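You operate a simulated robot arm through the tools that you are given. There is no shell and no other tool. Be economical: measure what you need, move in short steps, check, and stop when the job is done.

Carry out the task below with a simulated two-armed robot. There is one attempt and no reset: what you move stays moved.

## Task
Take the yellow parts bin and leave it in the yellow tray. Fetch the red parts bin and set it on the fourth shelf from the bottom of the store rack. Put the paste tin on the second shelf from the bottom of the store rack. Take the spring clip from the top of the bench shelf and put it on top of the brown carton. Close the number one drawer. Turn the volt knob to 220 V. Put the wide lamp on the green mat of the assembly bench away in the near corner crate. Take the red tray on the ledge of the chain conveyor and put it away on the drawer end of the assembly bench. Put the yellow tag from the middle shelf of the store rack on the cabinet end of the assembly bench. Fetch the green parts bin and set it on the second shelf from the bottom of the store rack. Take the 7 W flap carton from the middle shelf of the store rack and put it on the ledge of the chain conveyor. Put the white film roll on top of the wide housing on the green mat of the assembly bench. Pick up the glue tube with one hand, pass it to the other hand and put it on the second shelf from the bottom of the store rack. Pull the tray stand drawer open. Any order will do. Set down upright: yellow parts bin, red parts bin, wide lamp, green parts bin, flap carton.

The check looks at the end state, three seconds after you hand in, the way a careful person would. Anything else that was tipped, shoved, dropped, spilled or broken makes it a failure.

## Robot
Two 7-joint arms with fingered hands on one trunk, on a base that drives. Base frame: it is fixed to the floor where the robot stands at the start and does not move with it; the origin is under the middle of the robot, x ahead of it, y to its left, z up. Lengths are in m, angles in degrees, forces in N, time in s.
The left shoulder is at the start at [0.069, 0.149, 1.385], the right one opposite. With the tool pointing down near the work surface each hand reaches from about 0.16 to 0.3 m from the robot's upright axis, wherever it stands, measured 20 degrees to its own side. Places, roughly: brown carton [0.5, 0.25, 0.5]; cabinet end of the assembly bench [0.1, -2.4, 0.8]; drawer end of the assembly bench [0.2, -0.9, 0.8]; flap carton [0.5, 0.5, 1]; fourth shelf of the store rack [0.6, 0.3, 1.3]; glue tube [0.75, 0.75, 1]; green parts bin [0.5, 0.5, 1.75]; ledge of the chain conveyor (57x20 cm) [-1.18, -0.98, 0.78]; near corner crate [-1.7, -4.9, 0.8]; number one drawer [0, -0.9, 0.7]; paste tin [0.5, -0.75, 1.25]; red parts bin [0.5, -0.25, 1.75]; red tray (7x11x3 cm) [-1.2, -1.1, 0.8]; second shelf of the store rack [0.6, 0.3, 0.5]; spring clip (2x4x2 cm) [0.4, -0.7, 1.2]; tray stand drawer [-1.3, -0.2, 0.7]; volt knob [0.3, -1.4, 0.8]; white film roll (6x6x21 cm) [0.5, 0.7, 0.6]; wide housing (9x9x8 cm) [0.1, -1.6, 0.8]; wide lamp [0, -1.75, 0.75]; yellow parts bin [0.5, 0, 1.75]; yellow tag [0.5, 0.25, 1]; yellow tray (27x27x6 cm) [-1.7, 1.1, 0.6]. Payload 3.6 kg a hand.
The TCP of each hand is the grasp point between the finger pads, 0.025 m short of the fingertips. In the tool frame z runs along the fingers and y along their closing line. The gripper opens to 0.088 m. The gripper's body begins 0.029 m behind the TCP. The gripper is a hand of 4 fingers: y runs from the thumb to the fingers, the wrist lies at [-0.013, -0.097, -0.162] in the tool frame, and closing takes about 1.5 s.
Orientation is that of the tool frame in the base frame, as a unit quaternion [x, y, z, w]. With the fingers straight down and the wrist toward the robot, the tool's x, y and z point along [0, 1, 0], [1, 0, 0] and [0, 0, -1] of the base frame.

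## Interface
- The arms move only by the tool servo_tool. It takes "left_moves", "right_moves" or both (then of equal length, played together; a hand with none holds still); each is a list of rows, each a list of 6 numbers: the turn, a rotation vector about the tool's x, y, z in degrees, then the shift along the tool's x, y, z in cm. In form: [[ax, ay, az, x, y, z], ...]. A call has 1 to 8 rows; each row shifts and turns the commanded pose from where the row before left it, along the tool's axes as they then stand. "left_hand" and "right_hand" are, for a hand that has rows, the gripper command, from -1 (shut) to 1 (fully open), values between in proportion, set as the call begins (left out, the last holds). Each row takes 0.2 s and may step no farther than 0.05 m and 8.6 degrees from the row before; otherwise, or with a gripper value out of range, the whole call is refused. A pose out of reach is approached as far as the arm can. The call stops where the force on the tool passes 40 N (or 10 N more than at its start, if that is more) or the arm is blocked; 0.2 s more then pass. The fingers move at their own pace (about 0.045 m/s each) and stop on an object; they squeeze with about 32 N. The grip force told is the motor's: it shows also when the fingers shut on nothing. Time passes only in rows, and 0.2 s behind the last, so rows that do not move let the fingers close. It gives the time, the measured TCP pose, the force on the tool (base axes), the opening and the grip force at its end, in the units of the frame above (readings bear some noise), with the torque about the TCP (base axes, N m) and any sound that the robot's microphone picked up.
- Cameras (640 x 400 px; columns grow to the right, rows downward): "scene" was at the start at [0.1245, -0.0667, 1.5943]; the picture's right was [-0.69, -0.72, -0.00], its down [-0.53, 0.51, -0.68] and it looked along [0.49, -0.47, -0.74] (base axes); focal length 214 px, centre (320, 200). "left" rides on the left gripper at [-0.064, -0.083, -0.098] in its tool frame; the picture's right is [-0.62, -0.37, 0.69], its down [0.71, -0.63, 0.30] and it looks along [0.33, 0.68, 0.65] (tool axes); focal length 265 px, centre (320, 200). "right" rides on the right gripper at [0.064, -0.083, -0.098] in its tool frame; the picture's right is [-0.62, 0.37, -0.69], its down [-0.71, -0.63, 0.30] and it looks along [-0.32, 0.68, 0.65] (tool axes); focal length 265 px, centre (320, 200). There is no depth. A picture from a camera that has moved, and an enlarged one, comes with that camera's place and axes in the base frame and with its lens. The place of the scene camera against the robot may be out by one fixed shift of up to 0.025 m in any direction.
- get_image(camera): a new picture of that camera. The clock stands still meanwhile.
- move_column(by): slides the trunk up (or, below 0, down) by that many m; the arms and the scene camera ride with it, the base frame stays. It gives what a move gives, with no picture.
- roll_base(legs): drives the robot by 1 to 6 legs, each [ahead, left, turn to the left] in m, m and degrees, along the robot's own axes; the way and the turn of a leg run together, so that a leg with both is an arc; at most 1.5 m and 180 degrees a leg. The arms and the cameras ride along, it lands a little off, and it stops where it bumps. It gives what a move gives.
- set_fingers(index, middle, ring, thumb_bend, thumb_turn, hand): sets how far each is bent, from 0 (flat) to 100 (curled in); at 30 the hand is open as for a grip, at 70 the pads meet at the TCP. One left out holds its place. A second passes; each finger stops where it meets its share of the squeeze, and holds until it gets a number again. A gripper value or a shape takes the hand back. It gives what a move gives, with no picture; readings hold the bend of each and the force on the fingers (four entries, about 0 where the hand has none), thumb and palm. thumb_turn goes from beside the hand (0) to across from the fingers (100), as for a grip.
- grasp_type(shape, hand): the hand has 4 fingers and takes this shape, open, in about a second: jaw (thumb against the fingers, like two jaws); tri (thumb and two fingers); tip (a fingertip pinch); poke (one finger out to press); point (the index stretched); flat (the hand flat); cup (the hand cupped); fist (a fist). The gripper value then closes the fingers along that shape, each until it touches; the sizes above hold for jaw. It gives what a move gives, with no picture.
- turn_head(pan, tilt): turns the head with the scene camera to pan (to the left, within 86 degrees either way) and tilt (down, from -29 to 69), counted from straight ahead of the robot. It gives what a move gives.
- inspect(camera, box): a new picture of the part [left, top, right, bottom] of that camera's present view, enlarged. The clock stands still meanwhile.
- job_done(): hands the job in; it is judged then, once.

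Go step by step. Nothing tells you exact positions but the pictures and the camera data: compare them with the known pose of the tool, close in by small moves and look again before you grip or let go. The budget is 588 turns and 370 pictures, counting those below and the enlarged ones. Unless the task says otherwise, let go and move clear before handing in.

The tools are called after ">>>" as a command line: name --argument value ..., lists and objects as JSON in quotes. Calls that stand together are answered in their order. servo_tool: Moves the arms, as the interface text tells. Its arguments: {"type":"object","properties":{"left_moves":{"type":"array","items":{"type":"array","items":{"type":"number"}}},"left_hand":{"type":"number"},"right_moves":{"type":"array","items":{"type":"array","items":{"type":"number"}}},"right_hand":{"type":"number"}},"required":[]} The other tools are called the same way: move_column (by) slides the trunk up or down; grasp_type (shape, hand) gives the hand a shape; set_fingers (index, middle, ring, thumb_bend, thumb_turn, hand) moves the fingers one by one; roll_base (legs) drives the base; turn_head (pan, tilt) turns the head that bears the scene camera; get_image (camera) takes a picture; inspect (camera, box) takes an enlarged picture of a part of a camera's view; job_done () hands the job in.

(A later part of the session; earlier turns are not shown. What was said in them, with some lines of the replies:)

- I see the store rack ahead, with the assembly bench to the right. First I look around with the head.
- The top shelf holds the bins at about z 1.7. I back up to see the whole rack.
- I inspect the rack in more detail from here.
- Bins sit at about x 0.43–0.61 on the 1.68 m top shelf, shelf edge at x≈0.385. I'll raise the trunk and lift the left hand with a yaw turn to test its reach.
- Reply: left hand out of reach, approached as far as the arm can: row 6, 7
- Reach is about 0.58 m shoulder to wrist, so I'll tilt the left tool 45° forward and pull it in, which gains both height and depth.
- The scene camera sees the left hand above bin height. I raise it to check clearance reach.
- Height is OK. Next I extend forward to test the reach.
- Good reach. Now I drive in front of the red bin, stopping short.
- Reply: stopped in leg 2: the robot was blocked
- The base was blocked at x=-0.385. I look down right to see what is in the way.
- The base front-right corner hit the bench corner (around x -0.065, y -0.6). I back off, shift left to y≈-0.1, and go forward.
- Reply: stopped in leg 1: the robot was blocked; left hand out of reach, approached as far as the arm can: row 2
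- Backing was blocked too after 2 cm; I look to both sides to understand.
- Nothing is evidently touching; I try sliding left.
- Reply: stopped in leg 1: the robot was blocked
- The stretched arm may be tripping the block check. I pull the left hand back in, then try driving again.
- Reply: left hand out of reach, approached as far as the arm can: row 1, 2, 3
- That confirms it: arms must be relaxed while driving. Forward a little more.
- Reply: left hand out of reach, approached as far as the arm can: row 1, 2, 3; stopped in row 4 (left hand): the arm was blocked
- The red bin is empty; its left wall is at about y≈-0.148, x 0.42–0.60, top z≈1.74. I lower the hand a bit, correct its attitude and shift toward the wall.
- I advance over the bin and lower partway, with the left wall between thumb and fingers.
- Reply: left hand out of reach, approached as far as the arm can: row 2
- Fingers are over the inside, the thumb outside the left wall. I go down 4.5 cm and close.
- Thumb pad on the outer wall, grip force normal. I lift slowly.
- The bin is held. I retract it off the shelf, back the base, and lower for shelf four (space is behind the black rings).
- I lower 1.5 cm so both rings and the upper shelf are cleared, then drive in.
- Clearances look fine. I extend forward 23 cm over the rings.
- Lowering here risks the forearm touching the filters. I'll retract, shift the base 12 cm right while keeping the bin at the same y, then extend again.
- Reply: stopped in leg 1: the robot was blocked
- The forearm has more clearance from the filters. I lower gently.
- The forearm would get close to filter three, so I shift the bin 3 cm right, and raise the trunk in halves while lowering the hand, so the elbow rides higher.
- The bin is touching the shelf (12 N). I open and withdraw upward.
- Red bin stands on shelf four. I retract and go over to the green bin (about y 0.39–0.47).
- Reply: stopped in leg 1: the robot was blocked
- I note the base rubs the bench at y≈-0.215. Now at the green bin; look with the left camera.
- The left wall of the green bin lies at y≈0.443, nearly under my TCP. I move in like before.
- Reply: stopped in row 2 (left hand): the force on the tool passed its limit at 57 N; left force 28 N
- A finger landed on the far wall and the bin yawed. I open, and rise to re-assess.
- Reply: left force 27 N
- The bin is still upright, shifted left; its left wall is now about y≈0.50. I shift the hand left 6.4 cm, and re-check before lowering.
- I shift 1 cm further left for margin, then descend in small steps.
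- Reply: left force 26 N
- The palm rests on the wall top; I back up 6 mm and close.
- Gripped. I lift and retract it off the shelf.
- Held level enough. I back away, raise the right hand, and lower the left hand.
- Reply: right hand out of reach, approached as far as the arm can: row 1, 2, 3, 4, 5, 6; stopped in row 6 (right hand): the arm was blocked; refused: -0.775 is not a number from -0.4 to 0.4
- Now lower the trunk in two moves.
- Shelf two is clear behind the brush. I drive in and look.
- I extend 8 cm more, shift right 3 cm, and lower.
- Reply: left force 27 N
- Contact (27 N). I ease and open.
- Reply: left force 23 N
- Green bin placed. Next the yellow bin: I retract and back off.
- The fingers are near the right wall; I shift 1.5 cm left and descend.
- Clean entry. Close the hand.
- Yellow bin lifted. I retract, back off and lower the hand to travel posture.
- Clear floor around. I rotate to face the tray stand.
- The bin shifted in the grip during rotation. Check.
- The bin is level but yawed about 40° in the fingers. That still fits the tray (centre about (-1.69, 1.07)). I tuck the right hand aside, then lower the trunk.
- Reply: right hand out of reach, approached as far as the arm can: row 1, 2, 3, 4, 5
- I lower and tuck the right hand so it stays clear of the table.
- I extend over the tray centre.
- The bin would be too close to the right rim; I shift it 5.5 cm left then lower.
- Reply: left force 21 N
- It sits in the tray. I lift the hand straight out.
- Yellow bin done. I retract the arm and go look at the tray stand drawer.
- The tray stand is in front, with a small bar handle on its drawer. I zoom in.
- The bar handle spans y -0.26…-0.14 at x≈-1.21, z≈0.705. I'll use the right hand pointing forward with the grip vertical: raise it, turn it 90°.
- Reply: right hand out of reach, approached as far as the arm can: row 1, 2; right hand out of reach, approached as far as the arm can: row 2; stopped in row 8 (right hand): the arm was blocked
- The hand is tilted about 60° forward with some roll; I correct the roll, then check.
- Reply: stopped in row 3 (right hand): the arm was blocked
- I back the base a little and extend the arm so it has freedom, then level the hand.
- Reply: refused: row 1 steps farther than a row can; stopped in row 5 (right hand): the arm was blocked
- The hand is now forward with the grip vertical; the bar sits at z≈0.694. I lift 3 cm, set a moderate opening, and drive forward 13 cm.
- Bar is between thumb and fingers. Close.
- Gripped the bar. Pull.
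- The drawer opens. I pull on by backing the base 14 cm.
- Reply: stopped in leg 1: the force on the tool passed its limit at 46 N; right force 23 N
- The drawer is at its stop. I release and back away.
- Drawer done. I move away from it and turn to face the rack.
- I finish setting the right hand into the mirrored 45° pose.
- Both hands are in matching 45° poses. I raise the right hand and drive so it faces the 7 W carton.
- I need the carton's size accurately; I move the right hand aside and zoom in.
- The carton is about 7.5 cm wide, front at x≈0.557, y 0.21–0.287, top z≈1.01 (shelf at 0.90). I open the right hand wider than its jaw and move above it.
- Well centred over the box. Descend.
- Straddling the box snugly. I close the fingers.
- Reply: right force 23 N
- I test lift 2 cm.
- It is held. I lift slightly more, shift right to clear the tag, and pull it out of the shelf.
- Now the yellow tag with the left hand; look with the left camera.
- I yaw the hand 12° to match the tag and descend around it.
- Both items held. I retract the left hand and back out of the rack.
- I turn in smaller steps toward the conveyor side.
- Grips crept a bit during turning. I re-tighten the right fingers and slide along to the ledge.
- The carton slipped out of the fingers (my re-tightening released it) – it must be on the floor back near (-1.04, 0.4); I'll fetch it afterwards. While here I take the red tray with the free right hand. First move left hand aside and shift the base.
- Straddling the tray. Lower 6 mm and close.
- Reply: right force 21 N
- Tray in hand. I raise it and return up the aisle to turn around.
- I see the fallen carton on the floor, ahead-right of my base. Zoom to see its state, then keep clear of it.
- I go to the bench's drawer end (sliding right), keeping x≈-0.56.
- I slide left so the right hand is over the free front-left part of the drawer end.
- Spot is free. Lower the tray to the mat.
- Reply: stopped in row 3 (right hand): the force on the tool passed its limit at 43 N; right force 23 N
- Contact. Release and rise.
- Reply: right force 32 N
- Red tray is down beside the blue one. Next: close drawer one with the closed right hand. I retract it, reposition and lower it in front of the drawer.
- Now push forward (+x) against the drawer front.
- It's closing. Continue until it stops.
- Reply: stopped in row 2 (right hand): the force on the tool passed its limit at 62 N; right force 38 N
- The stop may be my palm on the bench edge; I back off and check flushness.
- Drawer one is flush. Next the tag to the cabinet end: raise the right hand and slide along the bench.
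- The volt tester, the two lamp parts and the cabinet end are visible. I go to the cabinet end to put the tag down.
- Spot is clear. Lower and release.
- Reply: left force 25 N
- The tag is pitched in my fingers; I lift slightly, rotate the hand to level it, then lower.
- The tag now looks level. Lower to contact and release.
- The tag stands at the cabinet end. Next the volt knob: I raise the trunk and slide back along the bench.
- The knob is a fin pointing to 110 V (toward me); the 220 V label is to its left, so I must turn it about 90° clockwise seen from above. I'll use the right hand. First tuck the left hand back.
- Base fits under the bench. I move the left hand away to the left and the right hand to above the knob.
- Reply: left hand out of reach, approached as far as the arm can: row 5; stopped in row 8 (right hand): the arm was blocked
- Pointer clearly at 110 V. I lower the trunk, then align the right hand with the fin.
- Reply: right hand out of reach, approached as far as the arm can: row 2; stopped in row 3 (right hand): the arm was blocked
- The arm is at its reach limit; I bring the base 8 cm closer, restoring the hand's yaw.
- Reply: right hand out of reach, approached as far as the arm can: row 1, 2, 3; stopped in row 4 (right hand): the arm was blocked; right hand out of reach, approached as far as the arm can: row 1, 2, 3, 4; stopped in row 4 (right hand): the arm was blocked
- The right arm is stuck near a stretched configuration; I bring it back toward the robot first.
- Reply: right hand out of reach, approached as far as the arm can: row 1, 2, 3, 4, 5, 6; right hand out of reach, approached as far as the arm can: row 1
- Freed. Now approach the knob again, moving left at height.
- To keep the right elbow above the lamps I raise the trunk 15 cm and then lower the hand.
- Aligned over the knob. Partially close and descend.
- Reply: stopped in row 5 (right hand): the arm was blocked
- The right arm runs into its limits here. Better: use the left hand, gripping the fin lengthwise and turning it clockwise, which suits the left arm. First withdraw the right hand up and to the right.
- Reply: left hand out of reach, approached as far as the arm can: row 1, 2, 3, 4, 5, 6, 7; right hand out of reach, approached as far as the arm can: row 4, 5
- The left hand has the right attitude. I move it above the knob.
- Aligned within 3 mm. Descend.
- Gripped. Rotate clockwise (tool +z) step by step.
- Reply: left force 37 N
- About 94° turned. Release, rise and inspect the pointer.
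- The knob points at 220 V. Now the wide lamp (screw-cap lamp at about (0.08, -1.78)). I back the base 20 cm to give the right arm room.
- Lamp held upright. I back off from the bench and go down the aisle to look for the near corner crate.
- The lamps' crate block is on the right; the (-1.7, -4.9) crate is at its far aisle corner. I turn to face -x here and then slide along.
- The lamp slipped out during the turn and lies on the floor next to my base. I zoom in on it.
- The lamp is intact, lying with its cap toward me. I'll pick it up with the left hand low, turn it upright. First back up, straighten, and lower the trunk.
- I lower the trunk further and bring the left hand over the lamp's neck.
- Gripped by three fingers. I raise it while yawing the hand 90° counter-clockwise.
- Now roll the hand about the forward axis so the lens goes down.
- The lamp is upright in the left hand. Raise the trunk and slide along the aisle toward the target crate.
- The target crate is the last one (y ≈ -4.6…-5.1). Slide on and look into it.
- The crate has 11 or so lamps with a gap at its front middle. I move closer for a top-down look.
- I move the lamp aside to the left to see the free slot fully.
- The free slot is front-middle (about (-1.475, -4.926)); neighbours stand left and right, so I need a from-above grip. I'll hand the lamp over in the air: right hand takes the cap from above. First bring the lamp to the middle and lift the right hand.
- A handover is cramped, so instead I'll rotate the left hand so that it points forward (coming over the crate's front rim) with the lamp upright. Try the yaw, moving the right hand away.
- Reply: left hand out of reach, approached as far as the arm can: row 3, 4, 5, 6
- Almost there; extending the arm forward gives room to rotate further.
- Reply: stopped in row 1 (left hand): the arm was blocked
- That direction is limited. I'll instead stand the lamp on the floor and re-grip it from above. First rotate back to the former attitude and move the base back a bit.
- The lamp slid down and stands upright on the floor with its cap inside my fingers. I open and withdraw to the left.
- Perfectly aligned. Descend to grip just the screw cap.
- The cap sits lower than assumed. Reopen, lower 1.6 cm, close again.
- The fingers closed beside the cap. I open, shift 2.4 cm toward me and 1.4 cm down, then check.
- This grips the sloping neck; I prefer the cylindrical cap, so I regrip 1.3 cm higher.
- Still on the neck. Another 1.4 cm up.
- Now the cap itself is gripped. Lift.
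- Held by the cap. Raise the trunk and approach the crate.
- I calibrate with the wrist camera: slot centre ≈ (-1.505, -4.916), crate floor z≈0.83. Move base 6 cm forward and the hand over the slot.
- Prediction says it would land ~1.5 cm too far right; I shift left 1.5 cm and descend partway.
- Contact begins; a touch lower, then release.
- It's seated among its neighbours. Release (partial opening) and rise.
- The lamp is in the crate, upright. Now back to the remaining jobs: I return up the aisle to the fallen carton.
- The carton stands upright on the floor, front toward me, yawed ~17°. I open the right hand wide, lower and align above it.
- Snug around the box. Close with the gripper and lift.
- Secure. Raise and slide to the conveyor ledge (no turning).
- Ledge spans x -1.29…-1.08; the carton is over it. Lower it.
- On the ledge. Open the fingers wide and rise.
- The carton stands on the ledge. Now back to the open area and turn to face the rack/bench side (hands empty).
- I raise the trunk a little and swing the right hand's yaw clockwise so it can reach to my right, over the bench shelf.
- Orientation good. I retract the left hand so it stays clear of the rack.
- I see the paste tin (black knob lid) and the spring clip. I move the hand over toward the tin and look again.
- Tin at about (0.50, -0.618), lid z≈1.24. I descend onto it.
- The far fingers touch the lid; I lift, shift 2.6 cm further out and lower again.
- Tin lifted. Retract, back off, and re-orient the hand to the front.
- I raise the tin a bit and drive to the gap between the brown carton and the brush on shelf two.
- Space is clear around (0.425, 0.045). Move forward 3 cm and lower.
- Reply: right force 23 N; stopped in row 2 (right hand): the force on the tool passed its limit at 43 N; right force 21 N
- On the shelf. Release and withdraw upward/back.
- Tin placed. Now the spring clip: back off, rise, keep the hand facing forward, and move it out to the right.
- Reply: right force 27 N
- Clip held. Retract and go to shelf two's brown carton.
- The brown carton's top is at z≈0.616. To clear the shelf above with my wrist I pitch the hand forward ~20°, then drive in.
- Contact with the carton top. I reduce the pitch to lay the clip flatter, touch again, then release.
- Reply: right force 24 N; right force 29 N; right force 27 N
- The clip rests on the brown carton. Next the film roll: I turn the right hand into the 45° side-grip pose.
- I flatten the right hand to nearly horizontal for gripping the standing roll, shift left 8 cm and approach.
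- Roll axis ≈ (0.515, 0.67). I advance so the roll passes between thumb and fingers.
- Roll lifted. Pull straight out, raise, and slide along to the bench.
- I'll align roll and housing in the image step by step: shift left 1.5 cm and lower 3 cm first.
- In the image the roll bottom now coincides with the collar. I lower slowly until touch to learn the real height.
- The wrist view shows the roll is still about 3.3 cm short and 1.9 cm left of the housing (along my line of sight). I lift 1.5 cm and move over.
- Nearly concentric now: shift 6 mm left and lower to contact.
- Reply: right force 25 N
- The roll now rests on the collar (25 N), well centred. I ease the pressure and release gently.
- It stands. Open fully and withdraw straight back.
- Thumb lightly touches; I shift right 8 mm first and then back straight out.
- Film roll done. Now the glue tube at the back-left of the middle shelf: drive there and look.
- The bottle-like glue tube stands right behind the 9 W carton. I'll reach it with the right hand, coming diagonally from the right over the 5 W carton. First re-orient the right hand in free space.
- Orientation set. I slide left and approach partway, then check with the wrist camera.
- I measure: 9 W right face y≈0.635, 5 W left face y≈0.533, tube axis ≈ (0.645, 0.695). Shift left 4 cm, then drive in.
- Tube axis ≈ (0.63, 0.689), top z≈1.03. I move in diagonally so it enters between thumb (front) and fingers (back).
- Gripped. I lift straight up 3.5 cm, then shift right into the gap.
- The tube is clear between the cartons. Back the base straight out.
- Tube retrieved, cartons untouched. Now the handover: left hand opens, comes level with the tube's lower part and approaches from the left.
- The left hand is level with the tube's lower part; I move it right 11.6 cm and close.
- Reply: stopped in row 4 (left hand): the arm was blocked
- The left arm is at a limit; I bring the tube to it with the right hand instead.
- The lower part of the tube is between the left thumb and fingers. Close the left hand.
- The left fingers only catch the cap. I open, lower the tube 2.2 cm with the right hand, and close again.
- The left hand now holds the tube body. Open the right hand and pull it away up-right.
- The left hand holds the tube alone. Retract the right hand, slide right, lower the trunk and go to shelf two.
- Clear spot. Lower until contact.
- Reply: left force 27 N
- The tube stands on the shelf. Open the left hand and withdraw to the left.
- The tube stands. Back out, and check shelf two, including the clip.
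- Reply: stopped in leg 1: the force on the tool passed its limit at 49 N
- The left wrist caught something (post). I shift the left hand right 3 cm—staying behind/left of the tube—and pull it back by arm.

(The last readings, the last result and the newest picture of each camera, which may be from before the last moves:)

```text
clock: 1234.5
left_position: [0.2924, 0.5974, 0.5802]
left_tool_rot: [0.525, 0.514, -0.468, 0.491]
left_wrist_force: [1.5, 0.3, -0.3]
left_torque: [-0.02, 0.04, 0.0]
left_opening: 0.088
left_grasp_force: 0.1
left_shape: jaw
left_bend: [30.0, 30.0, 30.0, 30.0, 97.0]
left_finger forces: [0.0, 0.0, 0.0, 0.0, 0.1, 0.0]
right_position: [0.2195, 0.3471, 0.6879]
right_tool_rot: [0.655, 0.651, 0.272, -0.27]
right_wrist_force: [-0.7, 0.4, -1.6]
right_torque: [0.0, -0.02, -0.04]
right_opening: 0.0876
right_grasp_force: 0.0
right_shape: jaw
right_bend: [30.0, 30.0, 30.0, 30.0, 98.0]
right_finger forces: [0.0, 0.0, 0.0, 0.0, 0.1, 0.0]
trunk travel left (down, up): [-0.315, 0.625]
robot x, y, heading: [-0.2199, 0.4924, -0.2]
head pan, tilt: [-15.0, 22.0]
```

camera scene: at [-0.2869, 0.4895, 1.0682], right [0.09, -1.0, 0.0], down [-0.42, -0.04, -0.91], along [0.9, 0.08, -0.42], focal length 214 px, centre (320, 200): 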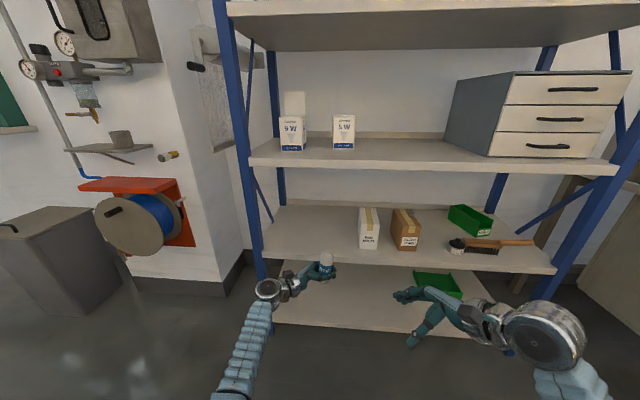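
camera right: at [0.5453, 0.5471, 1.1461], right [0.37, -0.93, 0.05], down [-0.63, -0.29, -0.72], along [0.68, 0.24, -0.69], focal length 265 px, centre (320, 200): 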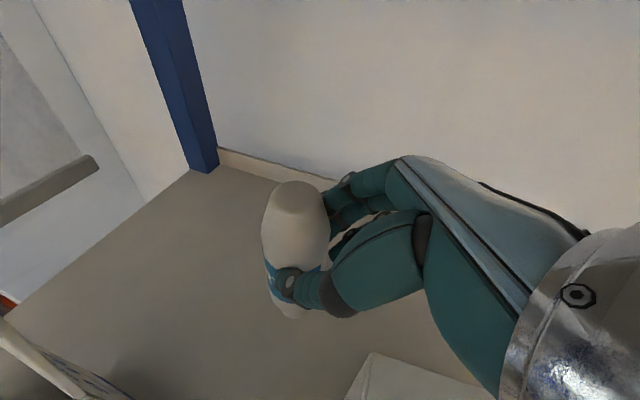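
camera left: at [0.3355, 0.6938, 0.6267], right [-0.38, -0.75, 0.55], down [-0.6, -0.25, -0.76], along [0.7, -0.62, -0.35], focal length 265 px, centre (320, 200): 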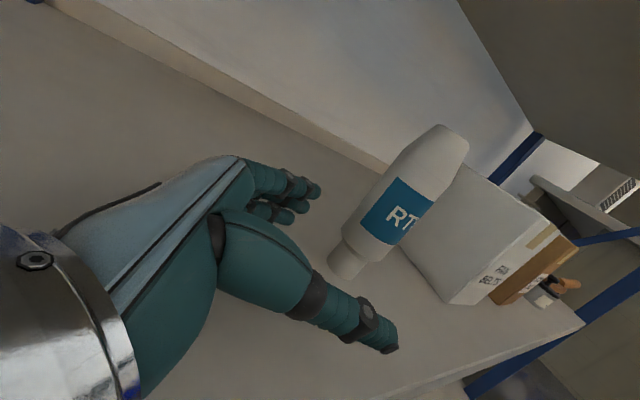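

Free. Now back the base and take a full look at the rack.

>>> roll_base --legs '[[-0.35, -0.15, 0]]'

>>> turn_head --pan 0 --tilt 10

>>> get_image --camera "scene"

>>> inspect --camera "scene" --box '[240, 200, 440, 320]'

```text
clock: 1239.5
left_position: [-0.0529, 0.4483, 0.579]
left_tool_rot: [0.528, 0.513, -0.47, 0.487]
left_wrist_force: [-0.7, 0.2, -0.8]
left_torque: [0.03, -0.03, -0.03]
left_opening: 0.0878
left_grasp_force: 0.0
left_shape: jaw
left_bend: [30.0, 30.0, 30.0, 30.0, 97.0]
left_finger forces: [0.0, 0.0, 0.0, 0.1, 0.1, 0.0]
right_position: [-0.1283, 0.1985, 0.6872]
right_tool_rot: [0.656, 0.65, 0.273, -0.27]
right_wrist_force: [-0.3, 0.0, 0.3]
right_torque: [-0.02, 0.0, 0.02]
right_opening: 0.0874
right_grasp_force: 0.1
right_shape: jaw
right_bend: [30.0, 30.0, 30.0, 30.0, 98.0]
right_finger forces: [0.0, 0.1, 0.1, 0.0, 0.0, 0.0]
trunk travel left (down, up): [-0.315, 0.625]
robot x, y, heading: [-0.5706, 0.3511, -0.3]
head pan, tilt: [-15.0, 22.0]
```

```text
clock: 1240.3
left_position: [-0.0544, 0.449, 0.5798]
left_tool_rot: [0.527, 0.513, -0.469, 0.488]
left_wrist_force: [0.0, -0.2, 0.6]
left_torque: [0.0, -0.06, 0.02]
left_opening: 0.0878
left_grasp_force: 0.0
left_shape: jaw
left_bend: [30.0, 30.0, 30.0, 30.0, 97.0]
left_finger forces: [0.0, 0.0, 0.0, 0.1, 0.0, 0.0]
right_position: [-0.1276, 0.2, 0.6869]
right_tool_rot: [0.656, 0.65, 0.272, -0.269]
right_wrist_force: [-0.6, 0.4, 0.8]
right_torque: [-0.04, 0.02, 0.0]
right_opening: 0.0878
right_grasp_force: 0.0
right_shape: jaw
right_bend: [30.0, 30.0, 30.0, 30.0, 98.0]
right_finger forces: [0.0, 0.0, 0.0, 0.0, 0.0, 0.1]
trunk travel left (down, up): [-0.315, 0.625]
robot x, y, heading: [-0.5688, 0.3475, -0.4]
head pan, tilt: [0.0, 10.0]
```

```text
32 pictures are left
camera scene: at [-0.4081, 0.3335, 1.0925], right [-0.01, -1.0, 0.0], down [-0.17, 0.0, -0.98], along [0.98, -0.01, -0.17], focal length 214 px, centre (320, 200)
```

scene: 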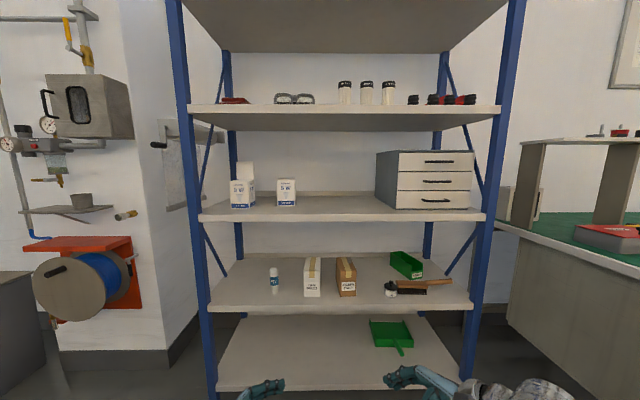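

```text
3.20 times, centred on (340, 260) of scene
camera zoom: at [-0.4081, 0.3335, 1.0925], right [-0.01, -1.0, 0.0], down [-0.17, 0.0, -0.98], along [0.98, -0.01, -0.17], focal length 686 px, centre (256, 8)
```

zoom: 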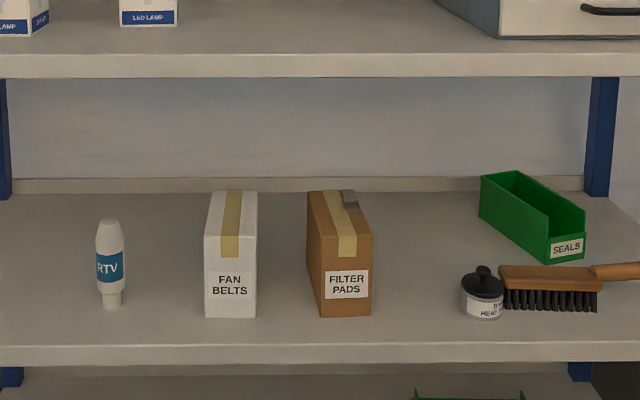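

Shelf two is in order and the clip lies fully on the carton. A last look at the bench.

>>> move_column --by 0.4

>>> turn_head --pan -58 --tilt 20

>>> inspect --camera "scene" --box '[180, 120, 460, 300]'

```text
clock: 1244.1
left_position: [-0.0537, 0.45, 0.9792]
left_tool_rot: [0.528, 0.513, -0.469, 0.488]
left_wrist_force: [0.1, -0.2, 0.2]
left_torque: [0.02, -0.02, -0.01]
left_opening: 0.0879
left_grasp_force: 0.0
left_shape: jaw
left_bend: [30.0, 30.0, 30.0, 30.0, 97.0]
left_finger forces: [0.0, 0.0, 0.0, 0.0, 0.0, 0.1]
right_position: [-0.1271, 0.1995, 1.087]
right_tool_rot: [0.656, 0.65, 0.273, -0.27]
right_wrist_force: [0.3, 0.4, 0.4]
right_torque: [0.0, 0.0, 0.01]
right_opening: 0.0876
right_grasp_force: 0.1
right_shape: jaw
right_bend: [30.0, 30.0, 30.0, 30.0, 98.0]
right_finger forces: [0.1, 0.1, 0.1, 0.0, 0.1, 0.0]
trunk travel left (down, up): [-0.715, 0.225]
robot x, y, heading: [-0.5682, 0.3468, -0.3]
head pan, tilt: [0.0, 10.0]
```

```text
clock: 1245.4
left_position: [-0.0521, 0.4497, 0.9797]
left_tool_rot: [0.527, 0.514, -0.469, 0.488]
left_wrist_force: [-0.9, -0.9, -0.3]
left_torque: [0.01, 0.0, -0.01]
left_opening: 0.088
left_grasp_force: 0.0
left_shape: jaw
left_bend: [30.0, 30.0, 30.0, 30.0, 97.0]
left_finger forces: [0.1, 0.1, 0.1, 0.1, 0.0, 0.1]
right_position: [-0.1285, 0.1989, 1.0876]
right_tool_rot: [0.656, 0.65, 0.272, -0.269]
right_wrist_force: [-0.5, 0.0, 0.1]
right_torque: [-0.02, 0.02, 0.02]
right_opening: 0.0877
right_grasp_force: 0.1
right_shape: jaw
right_bend: [30.0, 30.0, 30.0, 30.0, 98.0]
right_finger forces: [0.0, 0.0, 0.0, 0.1, 0.0, 0.0]
trunk travel left (down, up): [-0.715, 0.225]
robot x, y, heading: [-0.5677, 0.3461, -0.4]
head pan, tilt: [-58.0, 20.0]
```

```text
2.22 times, centred on (320, 210) of scene
camera zoom: at [-0.4521, 0.255, 1.4763], right [-0.85, -0.52, 0.0], down [-0.18, 0.29, -0.94], along [0.49, -0.8, -0.34], focal length 477 px, centre (320, 178)
```

zoom: 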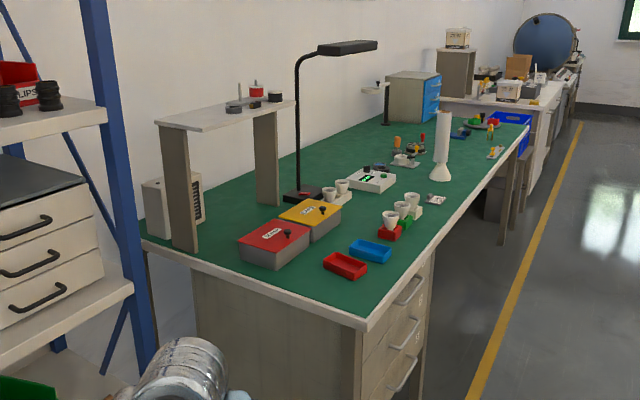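

Everything is in place: roll on the housing, trays on the bench, drawers and rack in order; both hands are empty and clear. I hand in.

>>> job_done

```text
The job is handed in.
```

I handed the job in with all fourteen tasks carried out; both hands are empty and clear. Three slips along the way could still count against the result:

- **Flap carton and wide lamp:** both fell out of the grip while I was turning the base and landed on the floor. I picked them up, and in the pictures they looked intact. The carton now stands upright on the conveyor ledge, and the lamp stands upright in the near corner crate.
- **Crate neighbours:** fitting the lamp into its slot shifted at least one neighbouring lamp by a few millimetres.
- **Bench:** the base bumped the assembly bench at the start. I saw no sign that the bench moved.

I checked the rack and bench in pictures just before handing in. The yellow bin, tray stand drawer, tag, carton and lamp I checked only when I finished each one.
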